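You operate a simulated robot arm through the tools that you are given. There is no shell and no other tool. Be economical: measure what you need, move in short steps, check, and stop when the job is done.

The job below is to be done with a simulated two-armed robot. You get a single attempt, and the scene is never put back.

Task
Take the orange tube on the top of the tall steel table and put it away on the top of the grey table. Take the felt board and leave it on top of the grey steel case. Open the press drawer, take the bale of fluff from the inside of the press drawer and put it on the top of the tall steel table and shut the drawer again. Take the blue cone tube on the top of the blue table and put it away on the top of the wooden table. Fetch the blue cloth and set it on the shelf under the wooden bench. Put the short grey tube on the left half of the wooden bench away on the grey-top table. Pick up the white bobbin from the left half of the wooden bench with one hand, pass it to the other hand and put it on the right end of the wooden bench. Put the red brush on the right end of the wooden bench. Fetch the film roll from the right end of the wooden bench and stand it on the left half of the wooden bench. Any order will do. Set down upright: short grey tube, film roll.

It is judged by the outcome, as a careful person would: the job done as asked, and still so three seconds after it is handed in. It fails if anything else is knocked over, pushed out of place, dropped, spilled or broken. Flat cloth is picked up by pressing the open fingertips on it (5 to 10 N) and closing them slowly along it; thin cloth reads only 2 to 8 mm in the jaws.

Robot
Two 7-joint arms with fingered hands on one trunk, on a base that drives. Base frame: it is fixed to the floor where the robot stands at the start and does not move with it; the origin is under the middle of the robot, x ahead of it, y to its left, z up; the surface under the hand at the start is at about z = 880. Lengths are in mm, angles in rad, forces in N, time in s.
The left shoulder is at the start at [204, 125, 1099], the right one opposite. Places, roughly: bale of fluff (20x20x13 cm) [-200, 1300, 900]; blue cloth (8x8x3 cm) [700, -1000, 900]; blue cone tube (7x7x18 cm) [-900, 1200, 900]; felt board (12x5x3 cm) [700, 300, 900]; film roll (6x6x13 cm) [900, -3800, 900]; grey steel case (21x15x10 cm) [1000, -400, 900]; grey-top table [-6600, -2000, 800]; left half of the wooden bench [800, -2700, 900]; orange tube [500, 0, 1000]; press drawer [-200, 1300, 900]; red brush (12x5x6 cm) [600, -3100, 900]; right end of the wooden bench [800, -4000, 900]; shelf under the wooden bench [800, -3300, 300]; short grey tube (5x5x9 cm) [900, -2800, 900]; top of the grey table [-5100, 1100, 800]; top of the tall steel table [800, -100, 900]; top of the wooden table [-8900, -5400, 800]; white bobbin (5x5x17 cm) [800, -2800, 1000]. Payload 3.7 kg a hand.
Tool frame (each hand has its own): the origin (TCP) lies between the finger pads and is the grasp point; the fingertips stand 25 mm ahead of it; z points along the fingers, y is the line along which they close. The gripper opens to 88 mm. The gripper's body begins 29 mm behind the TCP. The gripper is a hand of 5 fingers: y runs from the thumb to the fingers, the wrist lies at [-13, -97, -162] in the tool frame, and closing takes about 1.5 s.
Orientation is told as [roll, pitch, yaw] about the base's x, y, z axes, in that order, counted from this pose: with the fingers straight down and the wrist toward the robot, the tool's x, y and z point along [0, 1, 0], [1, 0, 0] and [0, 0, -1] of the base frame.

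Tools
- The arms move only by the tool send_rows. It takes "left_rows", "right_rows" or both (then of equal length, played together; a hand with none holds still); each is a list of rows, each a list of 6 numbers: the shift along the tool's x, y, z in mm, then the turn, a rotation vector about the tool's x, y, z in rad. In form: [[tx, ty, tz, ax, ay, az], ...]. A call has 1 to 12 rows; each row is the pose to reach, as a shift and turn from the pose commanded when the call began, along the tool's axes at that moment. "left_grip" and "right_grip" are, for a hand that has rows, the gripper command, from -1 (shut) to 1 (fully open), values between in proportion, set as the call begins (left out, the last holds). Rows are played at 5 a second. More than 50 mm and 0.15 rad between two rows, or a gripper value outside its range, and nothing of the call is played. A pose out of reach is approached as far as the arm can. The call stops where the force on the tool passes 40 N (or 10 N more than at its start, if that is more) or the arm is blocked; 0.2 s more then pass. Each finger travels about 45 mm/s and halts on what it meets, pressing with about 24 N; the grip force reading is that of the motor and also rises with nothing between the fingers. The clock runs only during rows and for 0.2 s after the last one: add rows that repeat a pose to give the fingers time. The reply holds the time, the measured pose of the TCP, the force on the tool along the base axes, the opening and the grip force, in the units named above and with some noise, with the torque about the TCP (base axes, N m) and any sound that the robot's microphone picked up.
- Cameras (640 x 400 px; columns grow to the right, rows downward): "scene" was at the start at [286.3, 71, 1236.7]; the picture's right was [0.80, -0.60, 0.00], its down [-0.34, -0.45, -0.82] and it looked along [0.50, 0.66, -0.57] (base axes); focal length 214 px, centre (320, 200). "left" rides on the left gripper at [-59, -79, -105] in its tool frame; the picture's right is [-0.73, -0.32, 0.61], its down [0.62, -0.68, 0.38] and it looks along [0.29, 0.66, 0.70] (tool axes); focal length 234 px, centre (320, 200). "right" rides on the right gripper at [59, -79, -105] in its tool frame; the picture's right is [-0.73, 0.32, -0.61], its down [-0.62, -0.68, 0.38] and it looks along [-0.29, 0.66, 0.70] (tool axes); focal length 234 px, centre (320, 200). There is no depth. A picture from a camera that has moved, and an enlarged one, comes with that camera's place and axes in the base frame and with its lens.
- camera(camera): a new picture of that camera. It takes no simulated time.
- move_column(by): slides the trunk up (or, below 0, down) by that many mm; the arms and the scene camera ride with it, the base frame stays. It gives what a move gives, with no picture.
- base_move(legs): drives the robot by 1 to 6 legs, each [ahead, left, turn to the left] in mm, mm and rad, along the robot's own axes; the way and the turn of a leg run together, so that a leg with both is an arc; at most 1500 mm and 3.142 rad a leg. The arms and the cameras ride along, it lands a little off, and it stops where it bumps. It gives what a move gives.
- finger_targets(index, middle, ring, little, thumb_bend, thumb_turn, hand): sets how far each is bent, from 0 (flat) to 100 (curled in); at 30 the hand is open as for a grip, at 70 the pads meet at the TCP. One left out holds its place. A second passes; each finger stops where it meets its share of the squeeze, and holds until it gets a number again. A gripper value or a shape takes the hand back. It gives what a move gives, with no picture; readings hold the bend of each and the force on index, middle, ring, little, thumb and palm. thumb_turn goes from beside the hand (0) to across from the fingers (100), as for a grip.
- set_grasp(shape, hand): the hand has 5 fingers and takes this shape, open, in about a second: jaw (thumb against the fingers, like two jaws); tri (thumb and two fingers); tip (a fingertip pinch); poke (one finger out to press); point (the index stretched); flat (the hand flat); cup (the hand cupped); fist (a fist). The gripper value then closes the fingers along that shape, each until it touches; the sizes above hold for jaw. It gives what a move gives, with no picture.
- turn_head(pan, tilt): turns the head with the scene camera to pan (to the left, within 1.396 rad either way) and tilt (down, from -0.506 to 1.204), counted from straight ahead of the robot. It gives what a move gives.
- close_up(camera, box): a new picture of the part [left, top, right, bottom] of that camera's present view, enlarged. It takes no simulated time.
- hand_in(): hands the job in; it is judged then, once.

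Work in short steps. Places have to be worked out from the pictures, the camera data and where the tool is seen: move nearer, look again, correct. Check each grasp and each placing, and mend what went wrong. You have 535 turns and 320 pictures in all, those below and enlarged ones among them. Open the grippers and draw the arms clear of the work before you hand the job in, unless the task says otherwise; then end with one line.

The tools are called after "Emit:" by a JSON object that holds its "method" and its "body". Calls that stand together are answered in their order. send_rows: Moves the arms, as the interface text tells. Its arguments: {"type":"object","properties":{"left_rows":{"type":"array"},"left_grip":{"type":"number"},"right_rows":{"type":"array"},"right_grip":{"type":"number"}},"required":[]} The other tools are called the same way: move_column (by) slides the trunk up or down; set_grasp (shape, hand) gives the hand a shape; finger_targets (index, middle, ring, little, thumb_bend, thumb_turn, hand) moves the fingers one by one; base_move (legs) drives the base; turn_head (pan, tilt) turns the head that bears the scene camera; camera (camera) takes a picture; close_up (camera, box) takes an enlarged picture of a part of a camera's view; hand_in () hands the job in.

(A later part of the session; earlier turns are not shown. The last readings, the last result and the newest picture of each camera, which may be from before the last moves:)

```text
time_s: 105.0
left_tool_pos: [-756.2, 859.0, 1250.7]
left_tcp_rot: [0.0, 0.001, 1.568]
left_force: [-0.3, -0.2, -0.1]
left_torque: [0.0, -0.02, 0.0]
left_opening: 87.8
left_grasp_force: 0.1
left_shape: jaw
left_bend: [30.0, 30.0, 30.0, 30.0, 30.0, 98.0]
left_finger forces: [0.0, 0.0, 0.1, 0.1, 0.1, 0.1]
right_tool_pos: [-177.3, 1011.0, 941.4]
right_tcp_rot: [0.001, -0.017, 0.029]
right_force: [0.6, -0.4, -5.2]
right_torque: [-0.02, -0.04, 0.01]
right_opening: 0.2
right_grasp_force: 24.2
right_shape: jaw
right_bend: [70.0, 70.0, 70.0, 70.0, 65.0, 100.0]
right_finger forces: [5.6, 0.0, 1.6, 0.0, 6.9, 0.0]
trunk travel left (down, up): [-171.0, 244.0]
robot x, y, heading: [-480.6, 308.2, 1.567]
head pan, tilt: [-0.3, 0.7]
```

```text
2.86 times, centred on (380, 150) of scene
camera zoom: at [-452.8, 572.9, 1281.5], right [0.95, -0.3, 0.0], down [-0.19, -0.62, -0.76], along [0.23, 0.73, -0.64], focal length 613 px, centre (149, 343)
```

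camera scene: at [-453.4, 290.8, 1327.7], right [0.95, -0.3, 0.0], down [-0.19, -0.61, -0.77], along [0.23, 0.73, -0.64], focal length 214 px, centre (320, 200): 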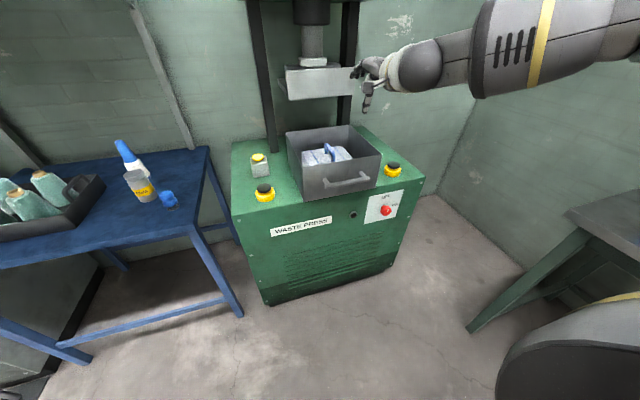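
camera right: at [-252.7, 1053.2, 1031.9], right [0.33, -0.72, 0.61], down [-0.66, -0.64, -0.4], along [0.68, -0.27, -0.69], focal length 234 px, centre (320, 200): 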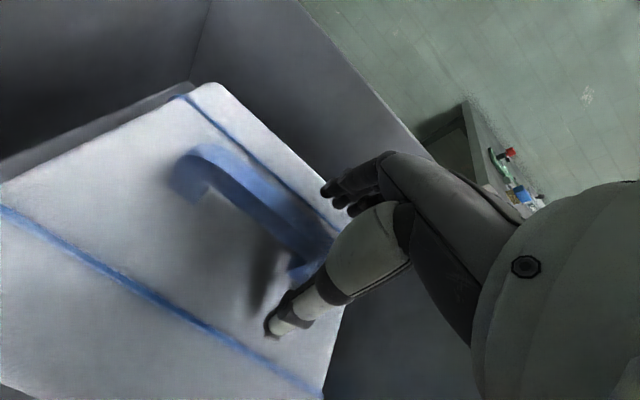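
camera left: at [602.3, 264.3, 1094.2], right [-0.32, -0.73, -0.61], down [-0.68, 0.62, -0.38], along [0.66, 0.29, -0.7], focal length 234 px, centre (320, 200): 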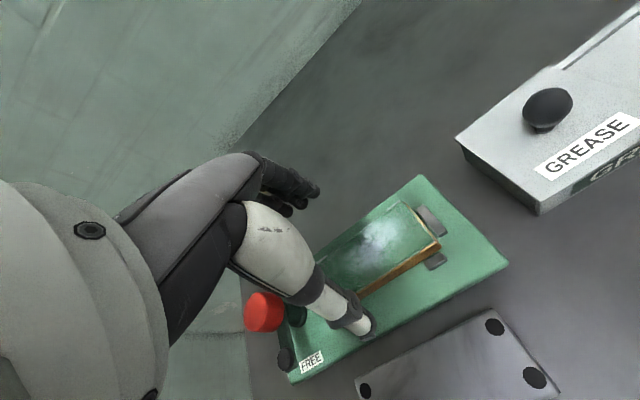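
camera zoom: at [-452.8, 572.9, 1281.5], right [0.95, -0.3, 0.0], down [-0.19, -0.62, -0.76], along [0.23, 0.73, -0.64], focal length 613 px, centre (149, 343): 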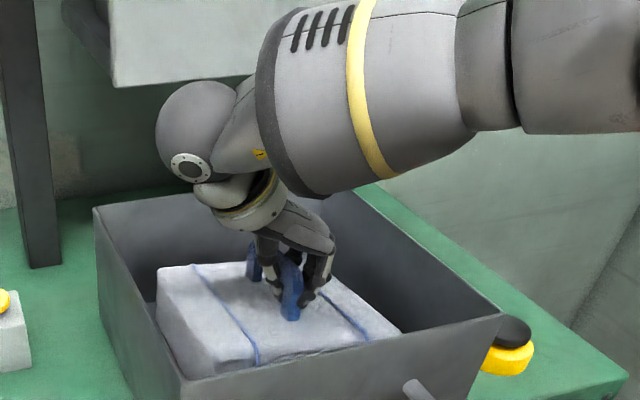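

The bale rises with the hand (about 0.5 kg). I shift slightly toward me and lift it out.

Emit:
{"method": "send_rows", "body": {"right_rows": [[-10, 0, -15, 0, 0, 0], [-20, 0, -40, 0, 0, 0], [-28, 0, -75, 0, 0, 0], [-28, 0, -110, 0, 0, 0], [-28, 0, -145, 0, 0, 0]]}}

Emit:
{"method": "camera", "body": {"camera": "scene"}}

```text
time_s: 106.2
left_tool_pos: [-756.0, 857.5, 1250.4]
left_tcp_rot: [0.0, -0.002, 1.568]
left_force: [0.2, -1.2, -0.9]
left_torque: [0.01, -0.01, 0.0]
left_opening: 87.8
left_grasp_force: 0.0
left_shape: jaw
left_bend: [30.0, 30.0, 30.0, 30.0, 30.0, 98.0]
left_finger forces: [0.0, 0.1, 0.0, 0.1, 0.1, 0.0]
right_tool_pos: [-178.5, 982.8, 1088.6]
right_tcp_rot: [-0.001, -0.015, 0.027]
right_force: [0.1, -0.6, -6.0]
right_torque: [-0.04, -0.04, -0.05]
right_opening: 0.2
right_grasp_force: 23.5
right_shape: jaw
right_bend: [70.0, 70.0, 70.0, 70.0, 65.0, 100.0]
right_finger forces: [6.1, 0.1, 1.6, 0.2, 7.8, 0.1]
trunk travel left (down, up): [-171.0, 244.0]
robot x, y, heading: [-481.3, 309.9, 1.57]
head pan, tilt: [-0.3, 0.7]
```

```text
252 pictures are left
camera scene: at [-452.9, 572.1, 1281.8], right [0.95, -0.3, 0.0], down [-0.19, -0.61, -0.77], along [0.23, 0.73, -0.64], focal length 214 px, centre (320, 200)
```

scene: 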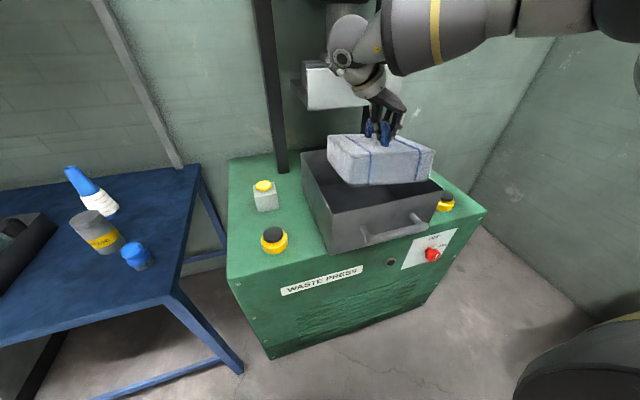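

The bale is out; bottom just at rim height. I lift another 60 mm, then back away toward the steel table.

Emit:
{"method": "send_rows", "body": {"right_rows": [[-10, 0, -30, 0, 0, 0], [-20, 0, -60, 0, 0, 0], [-50, 0, -80, 0, 0, 0]]}}

Emit:
{"method": "base_move", "body": {"legs": [[-310, 0, 0]]}}

Emit:
{"method": "camera", "body": {"camera": "scene"}}

```text
time_s: 107.0
left_tool_pos: [-756.1, 857.1, 1251.1]
left_tcp_rot: [-0.002, -0.003, 1.567]
left_force: [0.6, -0.3, 0.1]
left_torque: [0.01, 0.06, 0.03]
left_opening: 87.6
left_grasp_force: 0.1
left_shape: jaw
left_bend: [30.0, 30.0, 30.0, 30.0, 30.0, 98.0]
left_finger forces: [0.1, 0.1, 0.1, 0.0, 0.0, 0.0]
right_tool_pos: [-180.7, 931.3, 1168.4]
right_tcp_rot: [0.003, -0.017, 0.03]
right_force: [0.5, -0.7, -5.5]
right_torque: [-0.03, -0.05, 0.0]
right_opening: 0.0
right_grasp_force: 24.1
right_shape: jaw
right_bend: [70.0, 70.0, 70.0, 70.0, 65.0, 100.0]
right_finger forces: [6.0, 0.0, 1.7, 0.9, 7.0, 0.0]
trunk travel left (down, up): [-171.0, 244.0]
robot x, y, heading: [-477.6, 306.3, 1.571]
head pan, tilt: [-0.3, 0.7]
```

```text
time_s: 109.1
left_tool_pos: [-755.2, 548.5, 1250.8]
left_tcp_rot: [0.002, 0.0, 1.565]
left_force: [0.2, 0.0, -0.4]
left_torque: [0.01, 0.01, -0.01]
left_opening: 87.8
left_grasp_force: 0.0
left_shape: jaw
left_bend: [30.0, 30.0, 30.0, 30.0, 30.0, 98.0]
left_finger forces: [0.0, 0.0, 0.0, 0.0, 0.1, 0.1]
right_tool_pos: [-179.0, 624.1, 1167.9]
right_tcp_rot: [0.0, -0.016, 0.028]
right_force: [-0.6, 0.3, -6.0]
right_torque: [0.01, -0.05, 0.03]
right_opening: 0.0
right_grasp_force: 24.2
right_shape: jaw
right_bend: [70.0, 70.0, 70.0, 70.0, 65.0, 100.0]
right_finger forces: [6.1, 0.0, 2.3, 0.7, 7.6, 0.0]
trunk travel left (down, up): [-171.0, 244.0]
robot x, y, heading: [-480.4, -3.0, 1.567]
head pan, tilt: [-0.3, 0.7]
```

```text
251 pictures are left
camera scene: at [-453.3, 263.1, 1281.4], right [0.95, -0.3, 0.0], down [-0.19, -0.61, -0.76], along [0.23, 0.73, -0.64], focal length 214 px, centre (320, 200)
```

scene: 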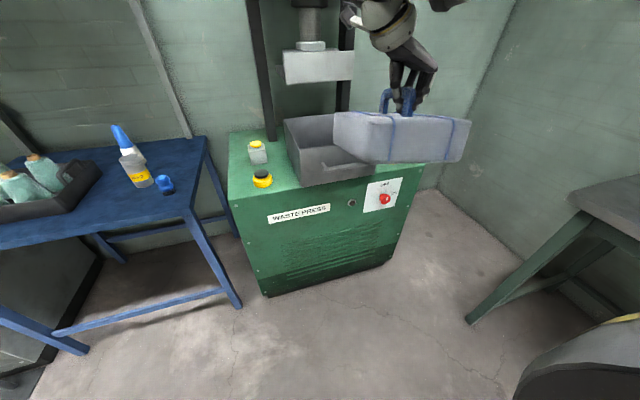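

Now I turn right to face the steel table and move up to it with the bale.

Emit:
{"method": "base_move", "body": {"legs": [[0, 0, -1.567], [0, 330, 0], [400, 0, 0]]}}

Emit:
{"method": "turn_head", "body": {"pan": -0.3, "tilt": 0.55}}

Emit:
{"method": "camera", "body": {"camera": "scene"}}

```text
time_s: 118.4
left_tool_pos: [450.9, 628.2, 1251.3]
left_tcp_rot: [0.0, 0.0, 0.025]
left_force: [-0.2, -0.4, -0.6]
left_torque: [0.0, 0.02, 0.03]
left_opening: 87.8
left_grasp_force: 0.0
left_shape: jaw
left_bend: [30.0, 30.0, 30.0, 30.0, 30.0, 98.0]
left_finger forces: [0.0, 0.0, 0.1, 0.0, 0.0, 0.1]
right_tool_pos: [541.9, 51.9, 1168.5]
right_tcp_rot: [-0.001, -0.016, -1.515]
right_force: [-0.1, -0.3, -5.8]
right_torque: [-0.03, 0.02, 0.0]
right_opening: 0.0
right_grasp_force: 24.1
right_shape: jaw
right_bend: [70.0, 70.0, 70.0, 70.0, 65.0, 100.0]
right_finger forces: [5.9, 0.0, 2.0, 0.6, 7.4, 0.0]
trunk travel left (down, up): [-171.0, 244.0]
robot x, y, heading: [-91.8, 337.6, 0.025]
head pan, tilt: [-0.3, 0.7]
```

```text
time_s: 119.1
left_tool_pos: [451.5, 628.2, 1249.8]
left_tcp_rot: [0.0, 0.001, 0.024]
left_force: [0.4, 0.3, -0.4]
left_torque: [0.0, -0.02, 0.0]
left_opening: 87.9
left_grasp_force: 0.1
left_shape: jaw
left_bend: [30.0, 30.0, 30.0, 30.0, 30.0, 98.0]
left_finger forces: [0.1, 0.0, 0.0, 0.1, 0.1, 0.0]
right_tool_pos: [540.5, 52.9, 1167.4]
right_tcp_rot: [0.0, -0.015, -1.516]
right_force: [-0.5, 0.2, -5.5]
right_torque: [-0.01, 0.02, 0.0]
right_opening: 0.0
right_grasp_force: 24.2
right_shape: jaw
right_bend: [70.0, 70.0, 70.0, 70.0, 65.0, 100.0]
right_finger forces: [5.8, 0.0, 1.9, 0.7, 7.3, 0.0]
trunk travel left (down, up): [-171.0, 244.0]
robot x, y, heading: [-93.8, 330.2, 0.028]
head pan, tilt: [-0.3, 0.55]
```

```text
250 pictures are left
camera scene: at [176.0, 316.0, 1294.5], right [-0.27, -0.96, 0.0], down [-0.5, 0.14, -0.85], along [0.82, -0.23, -0.52], focal length 214 px, centre (320, 200)
```

scene: 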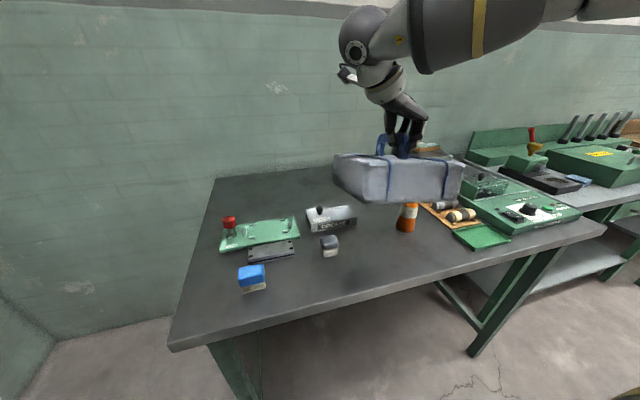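

Emit:
{"method": "base_move", "body": {"legs": [[160, 0, -0.025]]}}

Emit:
{"method": "send_rows", "body": {"right_rows": [[0, 0, 0, 0, 0, 0], [40, 0, 0, 0, 0, 0], [80, 0, 0, 0, 0, 0], [120, 0, 0, 0, 0, 0], [155, 0, 0, 0, 0, 0]]}}

Emit:
{"method": "camera", "body": {"camera": "scene"}}

Emit:
{"method": "camera", "body": {"camera": "right"}}

```text
time_s: 120.5
left_tool_pos: [616.9, 616.6, 1250.5]
left_tcp_rot: [-0.001, 0.001, -0.001]
left_force: [-0.2, -0.4, 0.4]
left_torque: [0.01, -0.02, -0.06]
left_opening: 87.8
left_grasp_force: 0.1
left_shape: jaw
left_bend: [30.0, 30.0, 30.0, 30.0, 30.0, 98.0]
left_finger forces: [0.0, 0.0, 0.1, 0.0, 0.0, 0.0]
right_tool_pos: [692.1, 40.1, 1168.1]
right_tcp_rot: [0.0, -0.016, -1.54]
right_force: [-0.2, 0.7, -5.1]
right_torque: [-0.03, 0.01, 0.0]
right_opening: 0.0
right_grasp_force: 24.0
right_shape: jaw
right_bend: [70.0, 70.0, 70.0, 70.0, 65.0, 100.0]
right_finger forces: [5.8, 0.1, 2.4, 0.7, 7.3, 0.0]
trunk travel left (down, up): [-171.0, 244.0]
robot x, y, heading: [64.1, 334.3, -0.003]
head pan, tilt: [-0.3, 0.55]
```

```text
time_s: 121.7
left_tool_pos: [616.9, 614.3, 1250.0]
left_tcp_rot: [0.001, 0.001, -0.002]
left_force: [-0.2, -0.3, -0.2]
left_torque: [0.0, 0.0, 0.02]
left_opening: 87.8
left_grasp_force: 0.1
left_shape: jaw
left_bend: [30.0, 30.0, 30.0, 30.0, 30.0, 98.0]
left_finger forces: [0.0, 0.0, 0.0, 0.0, 0.1, 0.0]
right_tool_pos: [781.7, 24.5, 1162.8]
right_tcp_rot: [-0.001, -0.016, -1.541]
right_force: [-0.3, -0.3, -6.3]
right_torque: [-0.05, -0.03, 0.04]
right_opening: 0.0
right_grasp_force: 24.1
right_shape: jaw
right_bend: [70.0, 70.0, 70.0, 70.0, 65.0, 100.0]
right_finger forces: [5.4, 0.1, 2.9, 0.6, 7.1, 0.1]
right hand out of reach, approached as far as the arm can: row 4, 5
trunk travel left (down, up): [-171.0, 244.0]
robot x, y, heading: [68.1, 337.3, -0.002]
head pan, tilt: [-0.3, 0.55]
```

```text
249 pictures are left
camera scene: at [335.2, 311.1, 1294.4], right [-0.3, -0.95, 0.0], down [-0.5, 0.16, -0.85], along [0.81, -0.25, -0.52], focal length 214 px, centre (320, 200)
```

scene: 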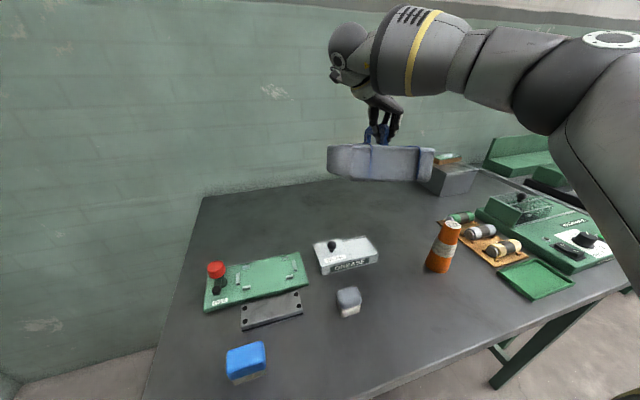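

```text
248 pictures are left
camera right: at [838.6, 107.0, 1265.4], right [-0.72, -0.33, 0.61], down [-0.64, 0.66, -0.39], along [-0.27, -0.68, -0.68], focal length 234 px, centre (320, 200)
```

right: 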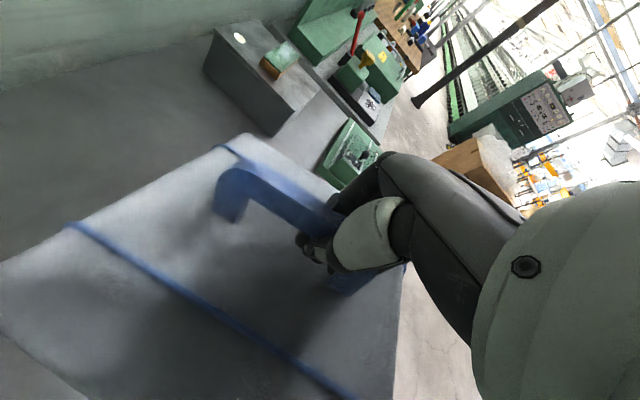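

The bale here would overlap the grease box. I shift the base 95 mm right and 40 ahead so it comes down at about (845, −65), free on all sides.

Emit:
{"method": "base_move", "body": {"legs": [[0, -95, 0], [40, 0, 0]]}}

Emit:
{"method": "send_rows", "body": {"right_rows": [[0, 0, 30, 0, 0, 0], [0, 0, 60, 0, 0, 0], [0, 0, 90, 0, 0, 0], [0, 0, 110, 0, 0, 0]]}}

Emit:
{"method": "camera", "body": {"camera": "scene"}}

```text
time_s: 123.7
left_tool_pos: [655.0, 521.0, 1251.7]
left_tcp_rot: [0.0, -0.001, -0.001]
left_force: [1.1, 0.7, -1.1]
left_torque: [-0.01, 0.03, -0.01]
left_opening: 87.7
left_grasp_force: 0.0
left_shape: jaw
left_bend: [30.0, 30.0, 30.0, 30.0, 30.0, 98.0]
left_finger forces: [0.1, 0.0, 0.0, 0.0, 0.1, 0.0]
right_tool_pos: [820.8, -70.5, 1165.6]
right_tcp_rot: [0.001, -0.016, -1.539]
right_force: [-0.4, 0.0, -5.9]
right_torque: [-0.02, 0.0, 0.02]
right_opening: 0.0
right_grasp_force: 23.3
right_shape: jaw
right_bend: [70.0, 70.0, 70.0, 70.0, 65.0, 100.0]
right_finger forces: [5.3, 0.0, 2.4, 0.9, 7.0, 0.1]
trunk travel left (down, up): [-171.0, 244.0]
robot x, y, heading: [106.8, 238.8, -0.005]
head pan, tilt: [-0.3, 0.55]
```

```text
time_s: 124.7
left_tool_pos: [655.4, 519.7, 1250.5]
left_tcp_rot: [0.002, 0.0, -0.002]
left_force: [-0.7, 0.2, 0.6]
left_torque: [-0.01, -0.02, 0.0]
left_opening: 87.6
left_grasp_force: 0.1
left_shape: jaw
left_bend: [30.0, 30.0, 30.0, 30.0, 30.0, 98.0]
left_finger forces: [0.0, 0.0, 0.0, 0.1, 0.0, 0.0]
right_tool_pos: [821.5, -74.1, 1053.0]
right_tcp_rot: [-0.001, -0.017, -1.541]
right_force: [1.1, 0.6, -6.2]
right_torque: [-0.06, -0.02, 0.0]
right_opening: 0.0
right_grasp_force: 23.4
right_shape: jaw
right_bend: [70.0, 70.0, 70.0, 70.0, 65.0, 100.0]
right_finger forces: [5.5, 0.0, 2.3, 0.8, 7.1, 0.1]
trunk travel left (down, up): [-171.0, 244.0]
robot x, y, heading: [102.9, 237.9, -0.001]
head pan, tilt: [-0.3, 0.55]
```

```text
247 pictures are left
camera scene: at [374.4, 215.6, 1294.5], right [-0.3, -0.95, 0.0], down [-0.5, 0.16, -0.85], along [0.81, -0.25, -0.52], focal length 214 px, centre (320, 200)
```

scene: 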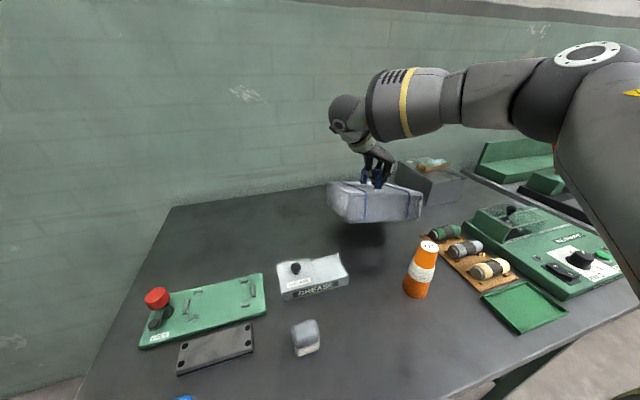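

Clear of everything. I keep lowering in small steps until the weight comes off.

Emit:
{"method": "send_rows", "body": {"right_rows": [[0, 0, 15, 0, 0, 0], [0, 0, 30, 0, 0, 0], [0, 0, 40, 0, 0, 0]]}}

Emit:
{"method": "close_up", "body": {"camera": "scene", "box": [300, 120, 460, 260]}}

```text
time_s: 125.5
left_tool_pos: [656.5, 521.9, 1249.6]
left_tcp_rot: [0.0, 0.0, -0.001]
left_force: [0.2, 0.0, 0.0]
left_torque: [0.02, -0.02, -0.02]
left_opening: 87.6
left_grasp_force: 0.1
left_shape: jaw
left_bend: [30.0, 30.0, 30.0, 30.0, 30.0, 98.0]
left_finger forces: [0.0, 0.0, 0.0, 0.1, 0.0, 0.1]
right_tool_pos: [820.0, -73.2, 1014.5]
right_tcp_rot: [0.002, -0.014, -1.537]
right_force: [-0.8, 0.5, -3.1]
right_torque: [-0.07, -0.06, 0.02]
right_opening: 0.0
right_grasp_force: 24.2
right_shape: jaw
right_bend: [70.0, 70.0, 70.0, 70.0, 65.0, 100.0]
right_finger forces: [4.8, 0.0, 4.6, 0.9, 8.9, 0.0]
trunk travel left (down, up): [-171.0, 244.0]
robot x, y, heading: [102.7, 241.8, -0.003]
head pan, tilt: [-0.3, 0.55]
```

```text
2.86 times, centred on (380, 190) of scene
camera zoom: at [373.9, 215.7, 1294.7], right [-0.3, -0.95, 0.0], down [-0.5, 0.16, -0.85], along [0.81, -0.25, -0.52], focal length 613 px, centre (149, 229)
```

zoom: 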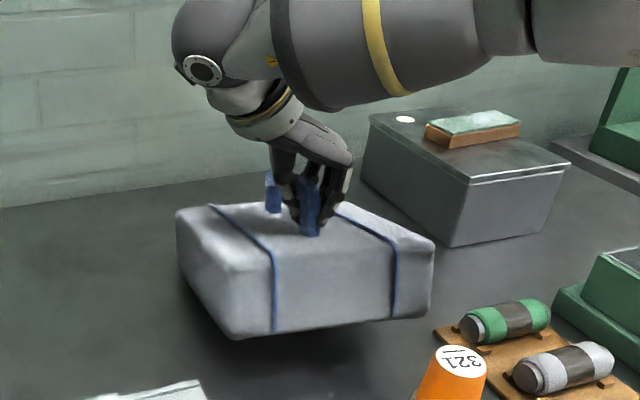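

Emit:
{"method": "send_rows", "body": {"right_rows": [[0, 0, 8, 0, 0, 0], [0, 0, 16, 0, 0, 0], [0, 0, 22, 0, 0, 0]]}}

Emit:
{"method": "close_up", "body": {"camera": "scene", "box": [300, 120, 460, 260]}}

```text
time_s: 126.3
left_tool_pos: [654.8, 520.6, 1251.9]
left_tcp_rot: [0.0, -0.001, -0.004]
left_force: [0.5, -0.1, 0.5]
left_torque: [-0.01, -0.01, 0.0]
left_opening: 87.7
left_grasp_force: 0.1
left_shape: jaw
left_bend: [30.0, 30.0, 30.0, 30.0, 30.0, 98.0]
left_finger forces: [0.0, 0.0, 0.0, 0.0, 0.1, 0.0]
right_tool_pos: [820.2, -73.9, 991.6]
right_tcp_rot: [0.0, -0.015, -1.54]
right_force: [-0.8, 0.6, -2.2]
right_torque: [-0.06, -0.18, 0.03]
right_opening: 0.1
right_grasp_force: 23.8
right_shape: jaw
right_bend: [70.0, 70.0, 70.0, 70.0, 66.0, 100.0]
right_finger forces: [2.3, 0.1, 3.5, 0.9, 3.7, 0.1]
trunk travel left (down, up): [-171.0, 244.0]
robot x, y, heading: [107.0, 242.5, -0.0]
head pan, tilt: [-0.3, 0.55]
```

```text
2.86 times, centred on (380, 190) of scene
camera zoom: at [373.6, 215.9, 1294.7], right [-0.3, -0.95, 0.0], down [-0.5, 0.16, -0.85], along [0.81, -0.25, -0.52], focal length 613 px, centre (149, 229)
```

zoom: 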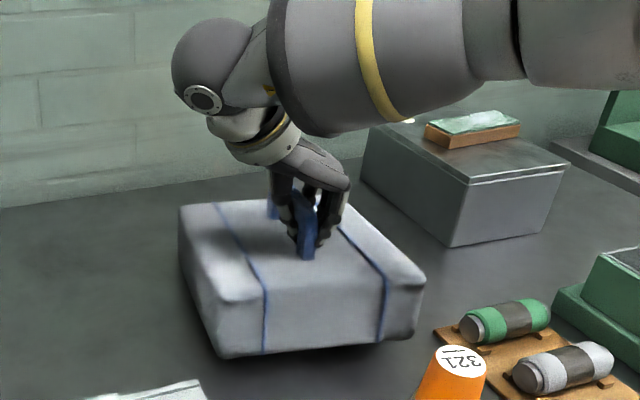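

Emit:
{"method": "send_rows", "body": {"right_rows": [[0, 0, 5, 0, 0, 0], [0, 0, 10, 0, 0, 0], [0, 0, 15, 0, 0, 0]]}}

Emit:
{"method": "close_up", "body": {"camera": "scene", "box": [300, 120, 460, 260]}}

```text
time_s: 127.1
left_tool_pos: [654.2, 521.6, 1250.9]
left_tcp_rot: [0.0, -0.004, -0.001]
left_force: [-1.3, 0.5, -0.1]
left_torque: [0.02, 0.01, 0.01]
left_opening: 87.6
left_grasp_force: 0.1
left_shape: jaw
left_bend: [30.0, 30.0, 30.0, 30.0, 30.0, 98.0]
left_finger forces: [0.0, 0.0, 0.1, 0.0, 0.0, 0.0]
right_tool_pos: [821.1, -73.8, 980.9]
right_tcp_rot: [0.005, -0.019, -1.542]
right_force: [-0.7, -0.4, 6.8]
right_torque: [-0.09, -0.03, 0.05]
right_opening: 0.1
right_grasp_force: 24.5
right_shape: jaw
right_bend: [70.0, 70.0, 70.0, 70.0, 66.0, 100.0]
right_finger forces: [1.2, 0.1, 2.3, 1.0, 2.7, 0.0]
trunk travel left (down, up): [-171.0, 244.0]
robot x, y, heading: [105.7, 241.6, -0.002]
head pan, tilt: [-0.3, 0.55]
```

```text
2.86 times, centred on (380, 190) of scene
camera zoom: at [372.4, 216.0, 1295.3], right [-0.3, -0.95, 0.0], down [-0.5, 0.16, -0.85], along [0.81, -0.25, -0.52], focal length 613 px, centre (149, 229)
```

zoom: 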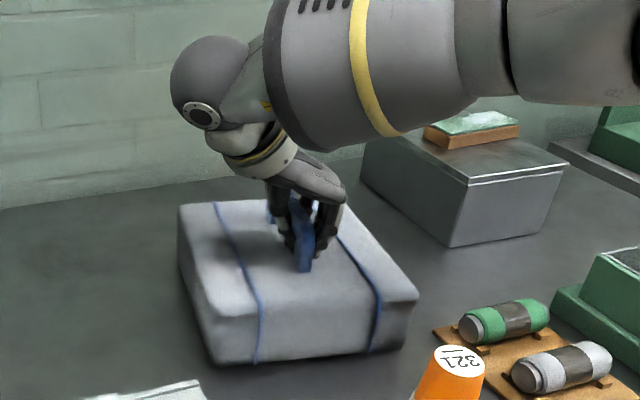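

The bale rests flat. I open and withdraw upward.

Emit:
{"method": "send_rows", "body": {"right_rows": [[0, 0, -4, 0, 0, 0], [0, 0, -4, 0, 0, 0], [0, 0, -4, 0, 0, 0], [0, 0, -4, 0, 0, 0], [0, 0, -4, 0, 0, 0], [0, 0, -4, 0, 0, 0], [0, 0, -4, 0, 0, 0], [0, 0, -30, 0, 0, 0], [0, 0, -70, 0, 0, 0], [0, 0, -115, 0, 0, 0], [0, 0, -160, 0, 0, 0]], "right_grip": 1}}

Emit:
{"method": "camera", "body": {"camera": "scene"}}

```text
time_s: 129.5
left_tool_pos: [655.3, 521.4, 1251.7]
left_tcp_rot: [-0.001, -0.001, -0.001]
left_force: [0.2, 0.6, -0.9]
left_torque: [0.01, 0.01, -0.01]
left_opening: 87.4
left_grasp_force: 0.1
left_shape: jaw
left_bend: [30.0, 30.0, 30.0, 30.0, 30.0, 98.0]
left_finger forces: [0.0, 0.0, 0.0, 0.1, 0.0, 0.0]
right_tool_pos: [821.7, -70.5, 1137.1]
right_tcp_rot: [0.0, -0.014, -1.541]
right_force: [0.1, -0.6, 0.1]
right_torque: [-0.02, 0.03, -0.04]
right_opening: 87.6
right_grasp_force: 0.1
right_shape: jaw
right_bend: [30.0, 30.0, 30.0, 30.0, 30.0, 98.0]
right_finger forces: [0.0, 0.0, 0.0, 0.0, 0.0, 0.0]
trunk travel left (down, up): [-171.0, 244.0]
robot x, y, heading: [106.9, 242.0, 0.001]
head pan, tilt: [-0.3, 0.55]
```

```text
243 pictures are left
camera scene: at [373.3, 216.0, 1294.8], right [-0.3, -0.95, 0.0], down [-0.5, 0.15, -0.85], along [0.81, -0.25, -0.52], focal length 214 px, centre (320, 200)
```

scene: 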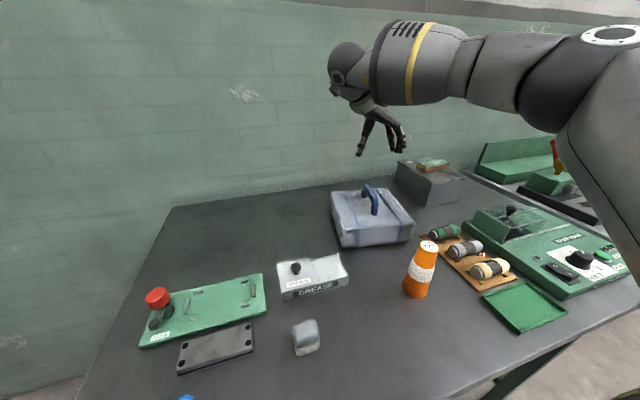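

The bale is placed. Next the orange tube with the left hand: I back off, shift right, and locate it.

Emit:
{"method": "base_move", "body": {"legs": [[-170, 0, 0], [0, -540, 0]]}}

Emit:
{"method": "turn_head", "body": {"pan": 0.25, "tilt": 0.6}}

Emit:
{"method": "camera", "body": {"camera": "scene"}}

```text
time_s: 135.8
left_tool_pos: [484.1, -17.7, 1251.8]
left_tcp_rot: [0.0, -0.001, 0.008]
left_force: [0.5, 0.2, 0.0]
left_torque: [-0.03, 0.03, 0.01]
left_opening: 87.7
left_grasp_force: 0.0
left_shape: jaw
left_bend: [30.0, 30.0, 30.0, 30.0, 30.0, 98.0]
left_finger forces: [0.0, 0.0, 0.0, 0.1, 0.0, 0.1]
right_tool_pos: [655.5, -607.1, 1137.2]
right_tcp_rot: [0.0, -0.015, -1.531]
right_force: [0.0, 0.4, 0.8]
right_torque: [0.02, 0.01, 0.04]
right_opening: 88.0
right_grasp_force: 0.0
right_shape: jaw
right_bend: [30.0, 30.0, 30.0, 30.0, 30.0, 98.0]
right_finger forces: [0.1, 0.0, 0.0, 0.0, 0.1, 0.0]
trunk travel left (down, up): [-171.0, 244.0]
robot x, y, heading: [-62.6, -303.2, 0.008]
head pan, tilt: [-0.3, 0.55]
```

```text
time_s: 136.8
left_tool_pos: [484.2, -16.8, 1250.4]
left_tcp_rot: [-0.001, -0.001, 0.009]
left_force: [-0.6, 0.3, -0.1]
left_torque: [0.01, 0.0, 0.0]
left_opening: 88.0
left_grasp_force: 0.0
left_shape: jaw
left_bend: [30.0, 30.0, 30.0, 30.0, 30.0, 98.0]
left_finger forces: [0.0, 0.0, 0.1, 0.1, 0.1, 0.0]
right_tool_pos: [655.9, -607.0, 1135.7]
right_tcp_rot: [0.002, -0.015, -1.532]
right_force: [-0.5, 0.0, -0.3]
right_torque: [0.02, -0.02, -0.01]
right_opening: 88.0
right_grasp_force: 0.1
right_shape: jaw
right_bend: [30.0, 30.0, 30.0, 30.0, 30.0, 98.0]
right_finger forces: [0.0, 0.0, 0.1, 0.1, 0.1, 0.1]
trunk travel left (down, up): [-171.0, 244.0]
robot x, y, heading: [-65.7, -304.4, 0.012]
head pan, tilt: [0.25, 0.6]
```

```text
242 pictures are left
camera scene: at [204.7, -276.9, 1290.3], right [0.25, -0.97, 0.0], down [-0.55, -0.14, -0.83], along [0.8, 0.21, -0.56], focal length 214 px, centre (320, 200)
```

scene: 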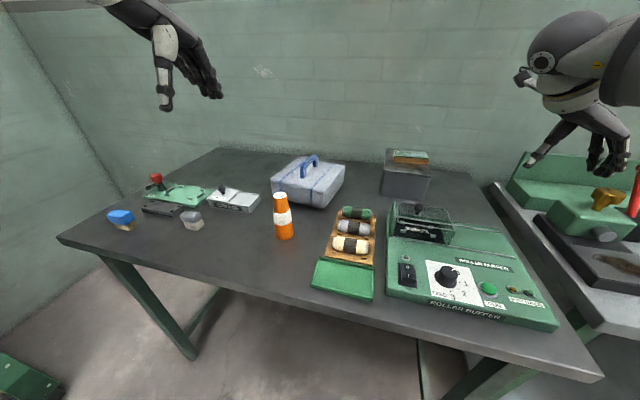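

The tube stands at about (604, −73), 130 tall. I move the left hand above it.

Emit:
{"method": "send_rows", "body": {"left_rows": [[-14, 30, 40, 0, 0, 0], [-28, 60, 80, 0, 0, 0], [-42, 90, 120, 0, 0, 0], [-56, 120, 160, 0, 0, 0], [-56, 120, 190, 0, 0, 0]]}}

Emit:
{"method": "camera", "body": {"camera": "left"}}

Emit:
{"method": "close_up", "body": {"camera": "scene", "box": [220, 120, 380, 260]}}

```text
refused: row 1 steps farther than a row can; nothing moved
```

```text
241 pictures are left
camera left: at [405.9, -77.0, 1355.9], right [-0.32, -0.73, -0.61], down [-0.69, 0.62, -0.38], along [0.66, 0.29, -0.7], focal length 234 px, centre (320, 200)
```

left: 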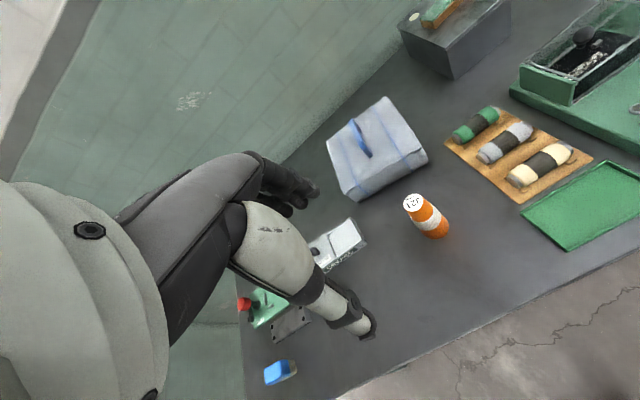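

```text
2.86 times, centred on (300, 190) of scene
camera zoom: at [204.7, -276.9, 1290.3], right [0.25, -0.97, 0.0], down [-0.55, -0.14, -0.83], along [0.8, 0.21, -0.56], focal length 613 px, centre (377, 229)
```

zoom: 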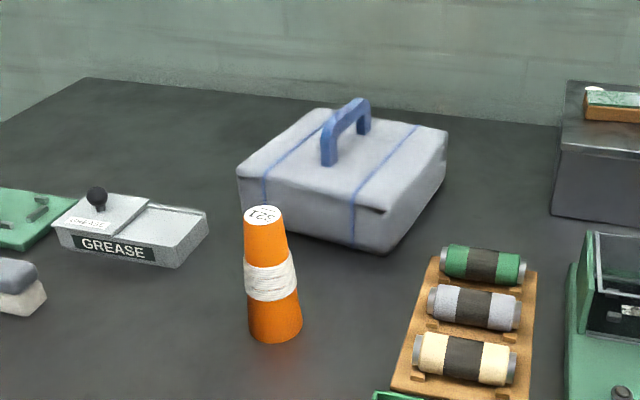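

Emit:
{"method": "send_rows", "body": {"left_rows": [[-12, 24, 35, 0, 0, 0], [-24, 48, 70, 0, 0, 0], [-36, 72, 105, 0, 0, 0], [-48, 96, 140, 0, 0, 0], [-57, 115, 175, 0, 0, 0]]}}

Emit:
{"method": "camera", "body": {"camera": "left"}}

Emit:
{"method": "close_up", "body": {"camera": "scene", "box": [220, 120, 380, 260]}}

```text
time_s: 138.0
left_tool_pos: [600.8, -72.5, 1076.1]
left_tcp_rot: [0.0, -0.001, 0.008]
left_force: [-0.4, 0.5, -0.9]
left_torque: [0.01, 0.01, -0.02]
left_opening: 87.8
left_grasp_force: 0.2
left_shape: jaw
left_bend: [30.0, 30.0, 30.0, 30.0, 30.0, 98.0]
left_finger forces: [0.0, 0.0, 0.1, 0.1, 0.1, 0.0]
right_tool_pos: [657.1, -606.8, 1135.6]
right_tcp_rot: [0.0, -0.016, -1.53]
right_force: [0.0, 0.7, 0.1]
right_torque: [0.01, 0.03, 0.01]
right_opening: 87.6
right_grasp_force: 0.1
right_shape: jaw
right_bend: [30.0, 30.0, 30.0, 30.0, 30.0, 98.0]
right_finger forces: [0.0, 0.0, 0.1, 0.1, 0.0, 0.0]
trunk travel left (down, up): [-171.0, 244.0]
robot x, y, heading: [-64.0, -302.5, 0.009]
head pan, tilt: [0.25, 0.6]
```

```text
239 pictures are left
camera left: at [522.2, -132.3, 1181.2], right [-0.32, -0.73, -0.61], down [-0.69, 0.62, -0.38], along [0.65, 0.29, -0.7], focal length 234 px, centre (320, 200)
```

left: 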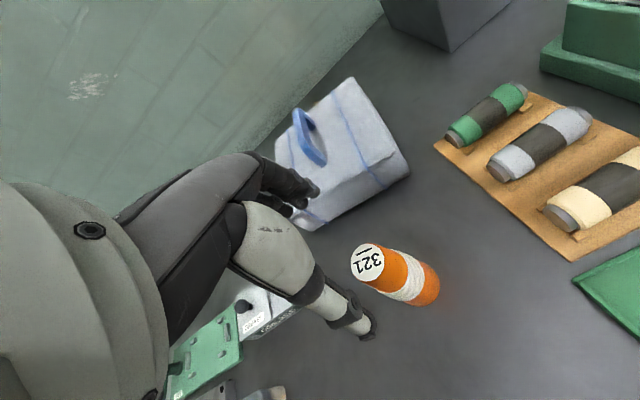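

```text
2.86 times, centred on (300, 190) of scene
camera zoom: at [205.9, -276.8, 1289.8], right [0.26, -0.97, 0.0], down [-0.55, -0.14, -0.82], along [0.8, 0.21, -0.57], focal length 613 px, centre (377, 229)
```

zoom: 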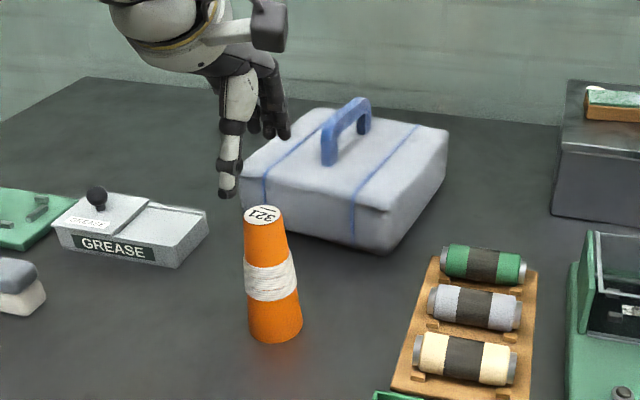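

Aligned over the tube top (598, −75). I descend around it and close.

Emit:
{"method": "send_rows", "body": {"left_rows": [[-2, -2, 35, 0, 0, 0], [-2, -3, 70, 0, 0, 0], [-2, -3, 100, 0, 0, 0], [-2, -3, 115, 0, 0, 0]]}}

Emit:
{"method": "send_rows", "body": {"left_rows": [[0, 0, 0, 0, 0, 0], [0, 0, 0, 0, 0, 0], [0, 0, 0, 0, 0, 0], [0, 0, 0, 0, 0, 0], [0, 0, 0, 0, 0, 0], [0, 0, 0, 0, 0, 0], [0, 0, 0, 0, 0, 0]], "left_grip": -1}}

Emit:
{"method": "close_up", "body": {"camera": "scene", "box": [220, 120, 380, 260]}}

```text
time_s: 139.0
left_tool_pos: [596.1, -75.7, 961.7]
left_tcp_rot: [-0.002, -0.002, 0.007]
left_force: [0.5, 0.6, -1.1]
left_torque: [0.02, 0.01, 0.02]
left_opening: 87.8
left_grasp_force: 0.1
left_shape: jaw
left_bend: [30.0, 30.0, 30.0, 30.0, 30.0, 98.0]
left_finger forces: [0.1, 0.0, 0.1, 0.1, 0.0, 0.0]
right_tool_pos: [656.4, -606.7, 1137.1]
right_tcp_rot: [-0.001, -0.014, -1.531]
right_force: [-0.6, 0.1, -0.4]
right_torque: [-0.04, -0.02, 0.0]
right_opening: 87.7
right_grasp_force: 0.1
right_shape: jaw
right_bend: [30.0, 30.0, 30.0, 30.0, 30.0, 98.0]
right_finger forces: [0.0, 0.0, 0.0, 0.0, 0.1, 0.0]
trunk travel left (down, up): [-171.0, 244.0]
robot x, y, heading: [-62.1, -302.0, 0.007]
head pan, tilt: [0.25, 0.6]
```

```text
time_s: 140.6
left_tool_pos: [595.5, -76.2, 961.2]
left_tcp_rot: [0.0, -0.003, 0.009]
left_force: [0.3, 0.1, 0.4]
left_torque: [0.01, -0.02, -0.01]
left_opening: 35.3
left_grasp_force: 24.2
left_shape: jaw
left_bend: [74.0, 48.0, 54.0, 51.0, 73.0, 100.0]
left_finger forces: [12.7, 7.4, 0.1, 0.0, 20.5, 0.0]
right_tool_pos: [656.8, -607.5, 1136.6]
right_tcp_rot: [0.0, -0.017, -1.531]
right_force: [0.5, 0.3, -0.4]
right_torque: [-0.01, 0.02, 0.02]
right_opening: 87.9
right_grasp_force: 0.0
right_shape: jaw
right_bend: [30.0, 30.0, 30.0, 30.0, 30.0, 98.0]
right_finger forces: [0.1, 0.1, 0.0, 0.1, 0.0, 0.0]
trunk travel left (down, up): [-171.0, 244.0]
robot x, y, heading: [-61.1, -305.0, 0.005]
head pan, tilt: [0.25, 0.6]
```

```text
2.86 times, centred on (300, 190) of scene
camera zoom: at [204.6, -276.8, 1290.3], right [0.26, -0.97, 0.0], down [-0.55, -0.14, -0.83], along [0.8, 0.21, -0.56], focal length 613 px, centre (377, 229)
```

zoom: 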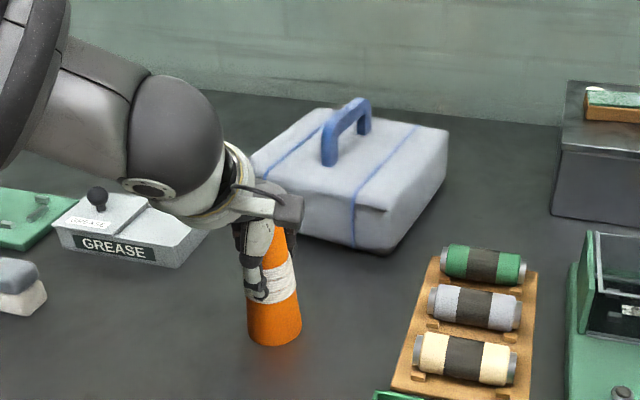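

Gripped at 35 mm on the string band. I lift and check.

Emit:
{"method": "send_rows", "body": {"left_rows": [[0, 0, -15, 0, 0, 0], [0, 0, -45, 0, 0, 0], [0, -20, -85, 0, 0, 0], [0, -45, -125, 0, 0, 0], [0, -70, -160, 0, 0, 0]]}}

Emit:
{"method": "camera", "body": {"camera": "scene"}}

```text
time_s: 141.8
left_tool_pos: [523.4, -76.6, 1123.2]
left_tcp_rot: [0.0, -0.002, 0.008]
left_force: [-0.4, 0.6, -0.3]
left_torque: [0.01, -0.03, 0.02]
left_opening: 35.0
left_grasp_force: 23.9
left_shape: jaw
left_bend: [74.0, 48.0, 54.0, 51.0, 73.0, 100.0]
left_finger forces: [12.8, 7.3, 0.1, 0.0, 20.4, 0.0]
right_tool_pos: [655.6, -607.6, 1138.1]
right_tcp_rot: [0.002, -0.015, -1.532]
right_force: [-0.5, -0.1, 0.0]
right_torque: [-0.01, -0.01, -0.05]
right_opening: 87.7
right_grasp_force: 0.1
right_shape: jaw
right_bend: [30.0, 30.0, 30.0, 30.0, 30.0, 98.0]
right_finger forces: [0.0, 0.0, 0.0, 0.1, 0.0, 0.0]
trunk travel left (down, up): [-171.0, 244.0]
robot x, y, heading: [-59.5, -300.8, 0.011]
head pan, tilt: [0.25, 0.6]
```

```text
236 pictures are left
camera scene: at [203.3, -276.7, 1290.7], right [0.26, -0.97, 0.0], down [-0.55, -0.14, -0.83], along [0.8, 0.21, -0.56], focal length 214 px, centre (320, 200)
```

scene: 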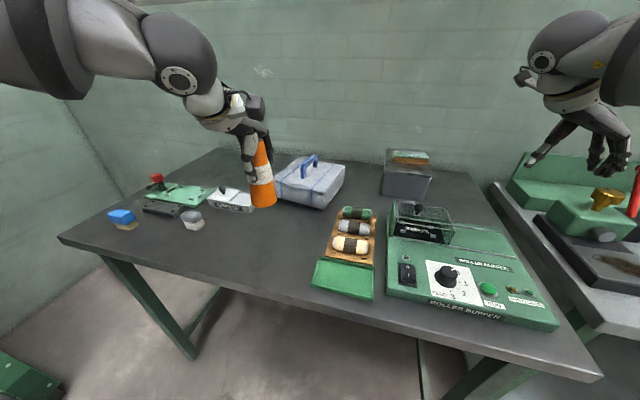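

The orange tube is held. I back away, turn the right hand to neutral, and return to the press to shut the drawer.

Emit:
{"method": "base_move", "body": {"legs": [[-420, 0, 0], [0, 300, 0]]}}

Emit:
{"method": "send_rows", "body": {"right_rows": [[0, 0, -5, 0, 0, -0.14], [0, 0, -10, 0, 0, -0.28], [0, 0, -15, 0, 0, -0.42], [0, 0, -20, 0, 0, -0.56], [0, 0, -20, 0, 0, -0.7], [0, 0, -20, 0, 0, -0.84], [0, 0, -20, 0, 0, -0.98], [0, 0, -20, 0, 0, -1.12], [0, 0, -20, 0, 0, -1.26], [0, 0, -20, 0, 0, -1.4], [0, 0, -20, 0, 0, -1.53]]}}

Emit:
{"method": "base_move", "body": {"legs": [[0, 0, 1.565]]}}

Emit:
{"method": "turn_head", "body": {"pan": -0.1, "tilt": 0.5}}

Emit:
{"method": "camera", "body": {"camera": "scene"}}

```text
time_s: 147.2
left_tool_pos: [104.4, 217.3, 1120.6]
left_tcp_rot: [-0.001, -0.001, 0.009]
left_force: [-0.7, 0.8, -0.1]
left_torque: [0.02, 0.0, 0.0]
left_opening: 35.2
left_grasp_force: 24.4
left_shape: jaw
left_bend: [74.0, 48.0, 54.0, 51.0, 73.0, 100.0]
left_finger forces: [12.8, 7.4, 0.1, 0.1, 20.4, 0.0]
right_tool_pos: [235.4, -312.7, 1136.6]
right_tcp_rot: [0.002, -0.016, -1.53]
right_force: [0.2, -0.1, -0.3]
right_torque: [0.0, -0.02, 0.03]
right_opening: 87.7
right_grasp_force: 0.1
right_shape: jaw
right_bend: [30.0, 30.0, 30.0, 30.0, 30.0, 98.0]
right_finger forces: [0.0, 0.0, 0.1, 0.1, 0.0, 0.0]
trunk travel left (down, up): [-171.0, 244.0]
robot x, y, heading: [-483.9, -8.6, 0.01]
head pan, tilt: [0.25, 0.6]
```

```text
time_s: 149.6
left_tool_pos: [104.0, 215.5, 1121.9]
left_tcp_rot: [-0.001, -0.002, 0.011]
left_force: [-0.1, 0.2, -0.6]
left_torque: [0.03, 0.0, -0.01]
left_opening: 35.0
left_grasp_force: 23.6
left_shape: jaw
left_bend: [74.0, 48.0, 54.0, 51.0, 73.0, 100.0]
left_finger forces: [12.9, 7.4, 0.1, 0.1, 20.4, 0.1]
right_tool_pos: [235.0, -314.5, 1157.9]
right_tcp_rot: [-0.015, -0.001, 0.003]
right_force: [-1.8, 0.2, 0.0]
right_torque: [-0.01, 0.0, -0.03]
right_opening: 87.7
right_grasp_force: 0.1
right_shape: jaw
right_bend: [30.0, 30.0, 30.0, 30.0, 30.0, 98.0]
right_finger forces: [0.0, 0.0, 0.1, 0.0, 0.1, 0.1]
trunk travel left (down, up): [-171.0, 244.0]
robot x, y, heading: [-485.8, -7.7, 0.01]
head pan, tilt: [0.25, 0.6]
```

```text
time_s: 153.8
left_tool_pos: [-705.2, 582.1, 1121.4]
left_tcp_rot: [0.0, -0.001, 1.571]
left_force: [0.0, 0.0, -1.3]
left_torque: [-0.03, 0.0, 0.01]
left_opening: 34.5
left_grasp_force: 24.1
left_shape: jaw
left_bend: [74.0, 48.0, 54.0, 51.0, 73.0, 100.0]
left_finger forces: [12.1, 7.8, 0.5, 0.0, 19.3, 0.0]
right_tool_pos: [-172.7, 707.7, 1156.4]
right_tcp_rot: [-0.016, -0.002, 1.562]
right_force: [0.6, -0.9, 0.3]
right_torque: [0.0, 0.03, -0.02]
right_opening: 87.8
right_grasp_force: 0.0
right_shape: jaw
right_bend: [30.0, 30.0, 30.0, 30.0, 30.0, 98.0]
right_finger forces: [0.0, 0.1, 0.0, 0.1, 0.1, 0.1]
trunk travel left (down, up): [-171.0, 244.0]
robot x, y, heading: [-486.9, -5.0, 1.573]
head pan, tilt: [0.25, 0.6]
```

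```text
time_s: 154.6
left_tool_pos: [-705.4, 582.4, 1122.1]
left_tcp_rot: [0.0, -0.001, 1.57]
left_force: [0.0, -0.3, -0.3]
left_torque: [-0.01, -0.01, 0.02]
left_opening: 34.9
left_grasp_force: 24.2
left_shape: jaw
left_bend: [74.0, 48.0, 54.0, 51.0, 73.0, 100.0]
left_finger forces: [12.0, 7.8, 0.4, 0.1, 19.3, 0.0]
right_tool_pos: [-173.0, 708.4, 1156.8]
right_tcp_rot: [-0.015, -0.003, 1.563]
right_force: [-0.3, 0.0, -0.3]
right_torque: [-0.01, -0.01, -0.02]
right_opening: 87.9
right_grasp_force: 0.0
right_shape: jaw
right_bend: [30.0, 30.0, 30.0, 30.0, 30.0, 98.0]
right_finger forces: [0.0, 0.1, 0.0, 0.0, 0.1, 0.0]
trunk travel left (down, up): [-171.0, 244.0]
robot x, y, heading: [-484.0, -9.2, 1.577]
head pan, tilt: [-0.099, 0.499]
```

```text
235 pictures are left
camera scene: at [-476.2, 265.4, 1299.3], right [1.0, -0.1, 0.0], down [-0.05, -0.48, -0.88], along [0.09, 0.87, -0.48], focal length 214 px, centre (320, 200)
```

scene: 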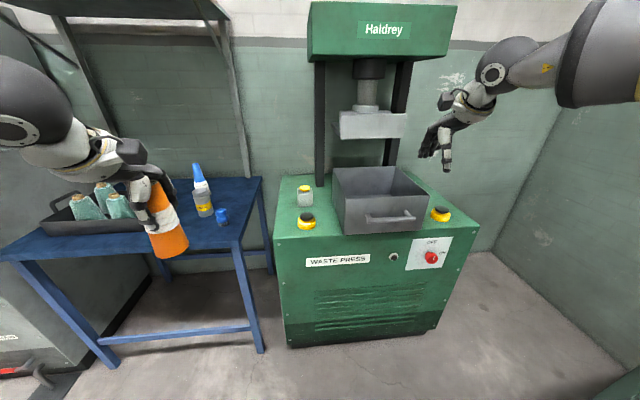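

I retract the right hand, make a fist, and drive up so it stands before the drawer handle.

Emit:
{"method": "send_rows", "body": {"right_rows": [[0, -45, 0, 0, 0, 0], [0, -90, 0, 0, 0, 0], [0, -135, 0, 0, 0, 0], [0, -150, 0, 0, 0, 0]]}}

Emit:
{"method": "set_grasp", "body": {"shape": "fist", "hand": "right"}}

Emit:
{"method": "base_move", "body": {"legs": [[190, 0, 0]]}}

Emit:
{"method": "send_rows", "body": {"right_rows": [[5, 0, 45, 0, 0, 0], [10, 0, 90, 0, 0, 0], [10, 0, 135, 0, 0, 0], [10, 0, 180, 0, 0, 0], [10, 0, 225, 0, 0, 0]]}}

Emit:
{"method": "camera", "body": {"camera": "scene"}}

```text
time_s: 155.6
left_tool_pos: [-704.8, 583.0, 1121.2]
left_tcp_rot: [0.002, 0.0, 1.57]
left_force: [0.5, 0.0, -0.3]
left_torque: [0.01, 0.0, -0.02]
left_opening: 34.6
left_grasp_force: 24.1
left_shape: jaw
left_bend: [74.0, 48.0, 54.0, 51.0, 73.0, 100.0]
left_finger forces: [11.9, 7.8, 0.4, 0.0, 19.3, 0.0]
right_tool_pos: [-175.6, 557.6, 1155.3]
right_tcp_rot: [-0.016, -0.002, 1.562]
right_force: [-0.6, 0.0, 0.7]
right_torque: [0.01, 0.0, -0.01]
right_opening: 87.8
right_grasp_force: 0.0
right_shape: jaw
right_bend: [30.0, 30.0, 30.0, 30.0, 30.0, 98.0]
right_finger forces: [0.0, 0.0, 0.0, 0.0, 0.0, 0.0]
trunk travel left (down, up): [-171.0, 244.0]
robot x, y, heading: [-482.1, -7.5, 1.571]
head pan, tilt: [-0.099, 0.499]
```

```text
time_s: 156.5
left_tool_pos: [-704.4, 582.2, 1121.4]
left_tcp_rot: [0.0, -0.002, 1.571]
left_force: [0.2, -0.1, -0.4]
left_torque: [0.0, -0.02, -0.02]
left_opening: 35.0
left_grasp_force: 24.4
left_shape: jaw
left_bend: [74.0, 48.0, 54.0, 51.0, 73.0, 100.0]
left_finger forces: [11.9, 7.7, 0.4, 0.0, 19.3, 0.0]
right_tool_pos: [-174.2, 558.3, 1155.5]
right_tcp_rot: [-0.017, -0.002, 1.562]
right_force: [0.1, -0.1, 0.0]
right_torque: [-0.02, -0.01, 0.0]
right_opening: 0.2
right_grasp_force: 0.2
right_shape: fist
right_bend: [100.0, 100.0, 100.0, 100.0, 86.0, 85.0]
right_finger forces: [0.0, 0.1, 0.0, 0.0, 0.0, 0.0]
trunk travel left (down, up): [-171.0, 244.0]
robot x, y, heading: [-483.9, -5.7, 1.572]
head pan, tilt: [-0.099, 0.499]
```

```text
time_s: 158.1
left_tool_pos: [-703.3, 775.8, 1121.7]
left_tcp_rot: [0.0, -0.001, 1.569]
left_force: [0.5, -0.7, -0.8]
left_torque: [-0.01, 0.03, 0.02]
left_opening: 34.4
left_grasp_force: 24.1
left_shape: jaw
left_bend: [74.0, 48.0, 54.0, 51.0, 73.0, 100.0]
left_finger forces: [12.0, 7.8, 0.3, 0.1, 19.3, 0.0]
right_tool_pos: [-173.9, 749.7, 1155.9]
right_tcp_rot: [-0.015, 0.0, 1.562]
right_force: [-0.3, -0.5, 0.4]
right_torque: [-0.01, 0.01, 0.03]
right_opening: 0.0
right_grasp_force: 0.0
right_shape: fist
right_bend: [100.0, 100.0, 100.0, 100.0, 86.0, 85.0]
right_finger forces: [0.1, 0.0, 0.0, 0.1, 0.1, 0.1]
trunk travel left (down, up): [-171.0, 244.0]
robot x, y, heading: [-485.3, 183.5, 1.57]
head pan, tilt: [-0.099, 0.499]
```

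```text
time_s: 159.3
left_tool_pos: [-702.9, 776.4, 1119.7]
left_tcp_rot: [0.0, 0.0, 1.568]
left_force: [-0.3, 0.2, -0.6]
left_torque: [-0.02, 0.05, -0.03]
left_opening: 34.6
left_grasp_force: 24.2
left_shape: jaw
left_bend: [74.0, 48.0, 54.0, 51.0, 73.0, 100.0]
left_finger forces: [12.1, 7.7, 0.4, 0.0, 19.3, 0.0]
right_tool_pos: [-182.2, 750.0, 928.9]
right_tcp_rot: [-0.017, 0.0, 1.56]
right_force: [-0.3, -0.5, 0.2]
right_torque: [-0.01, -0.02, -0.02]
right_opening: 0.1
right_grasp_force: 0.1
right_shape: fist
right_bend: [100.0, 100.0, 100.0, 100.0, 86.0, 85.0]
right_finger forces: [0.1, 0.0, 0.0, 0.1, 0.1, 0.0]
trunk travel left (down, up): [-171.0, 244.0]
robot x, y, heading: [-484.3, 180.3, 1.571]
head pan, tilt: [-0.099, 0.499]
```

```text
234 pictures are left
camera scene: at [-475.0, 459.4, 1299.0], right [0.99, -0.1, 0.0], down [-0.05, -0.48, -0.88], along [0.09, 0.87, -0.48], focal length 214 px, centre (320, 200)
```

scene: 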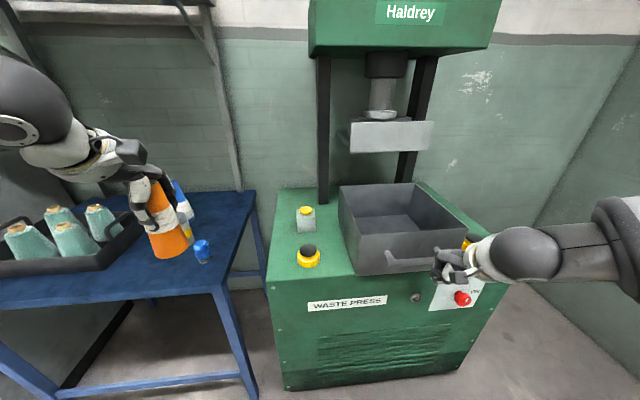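

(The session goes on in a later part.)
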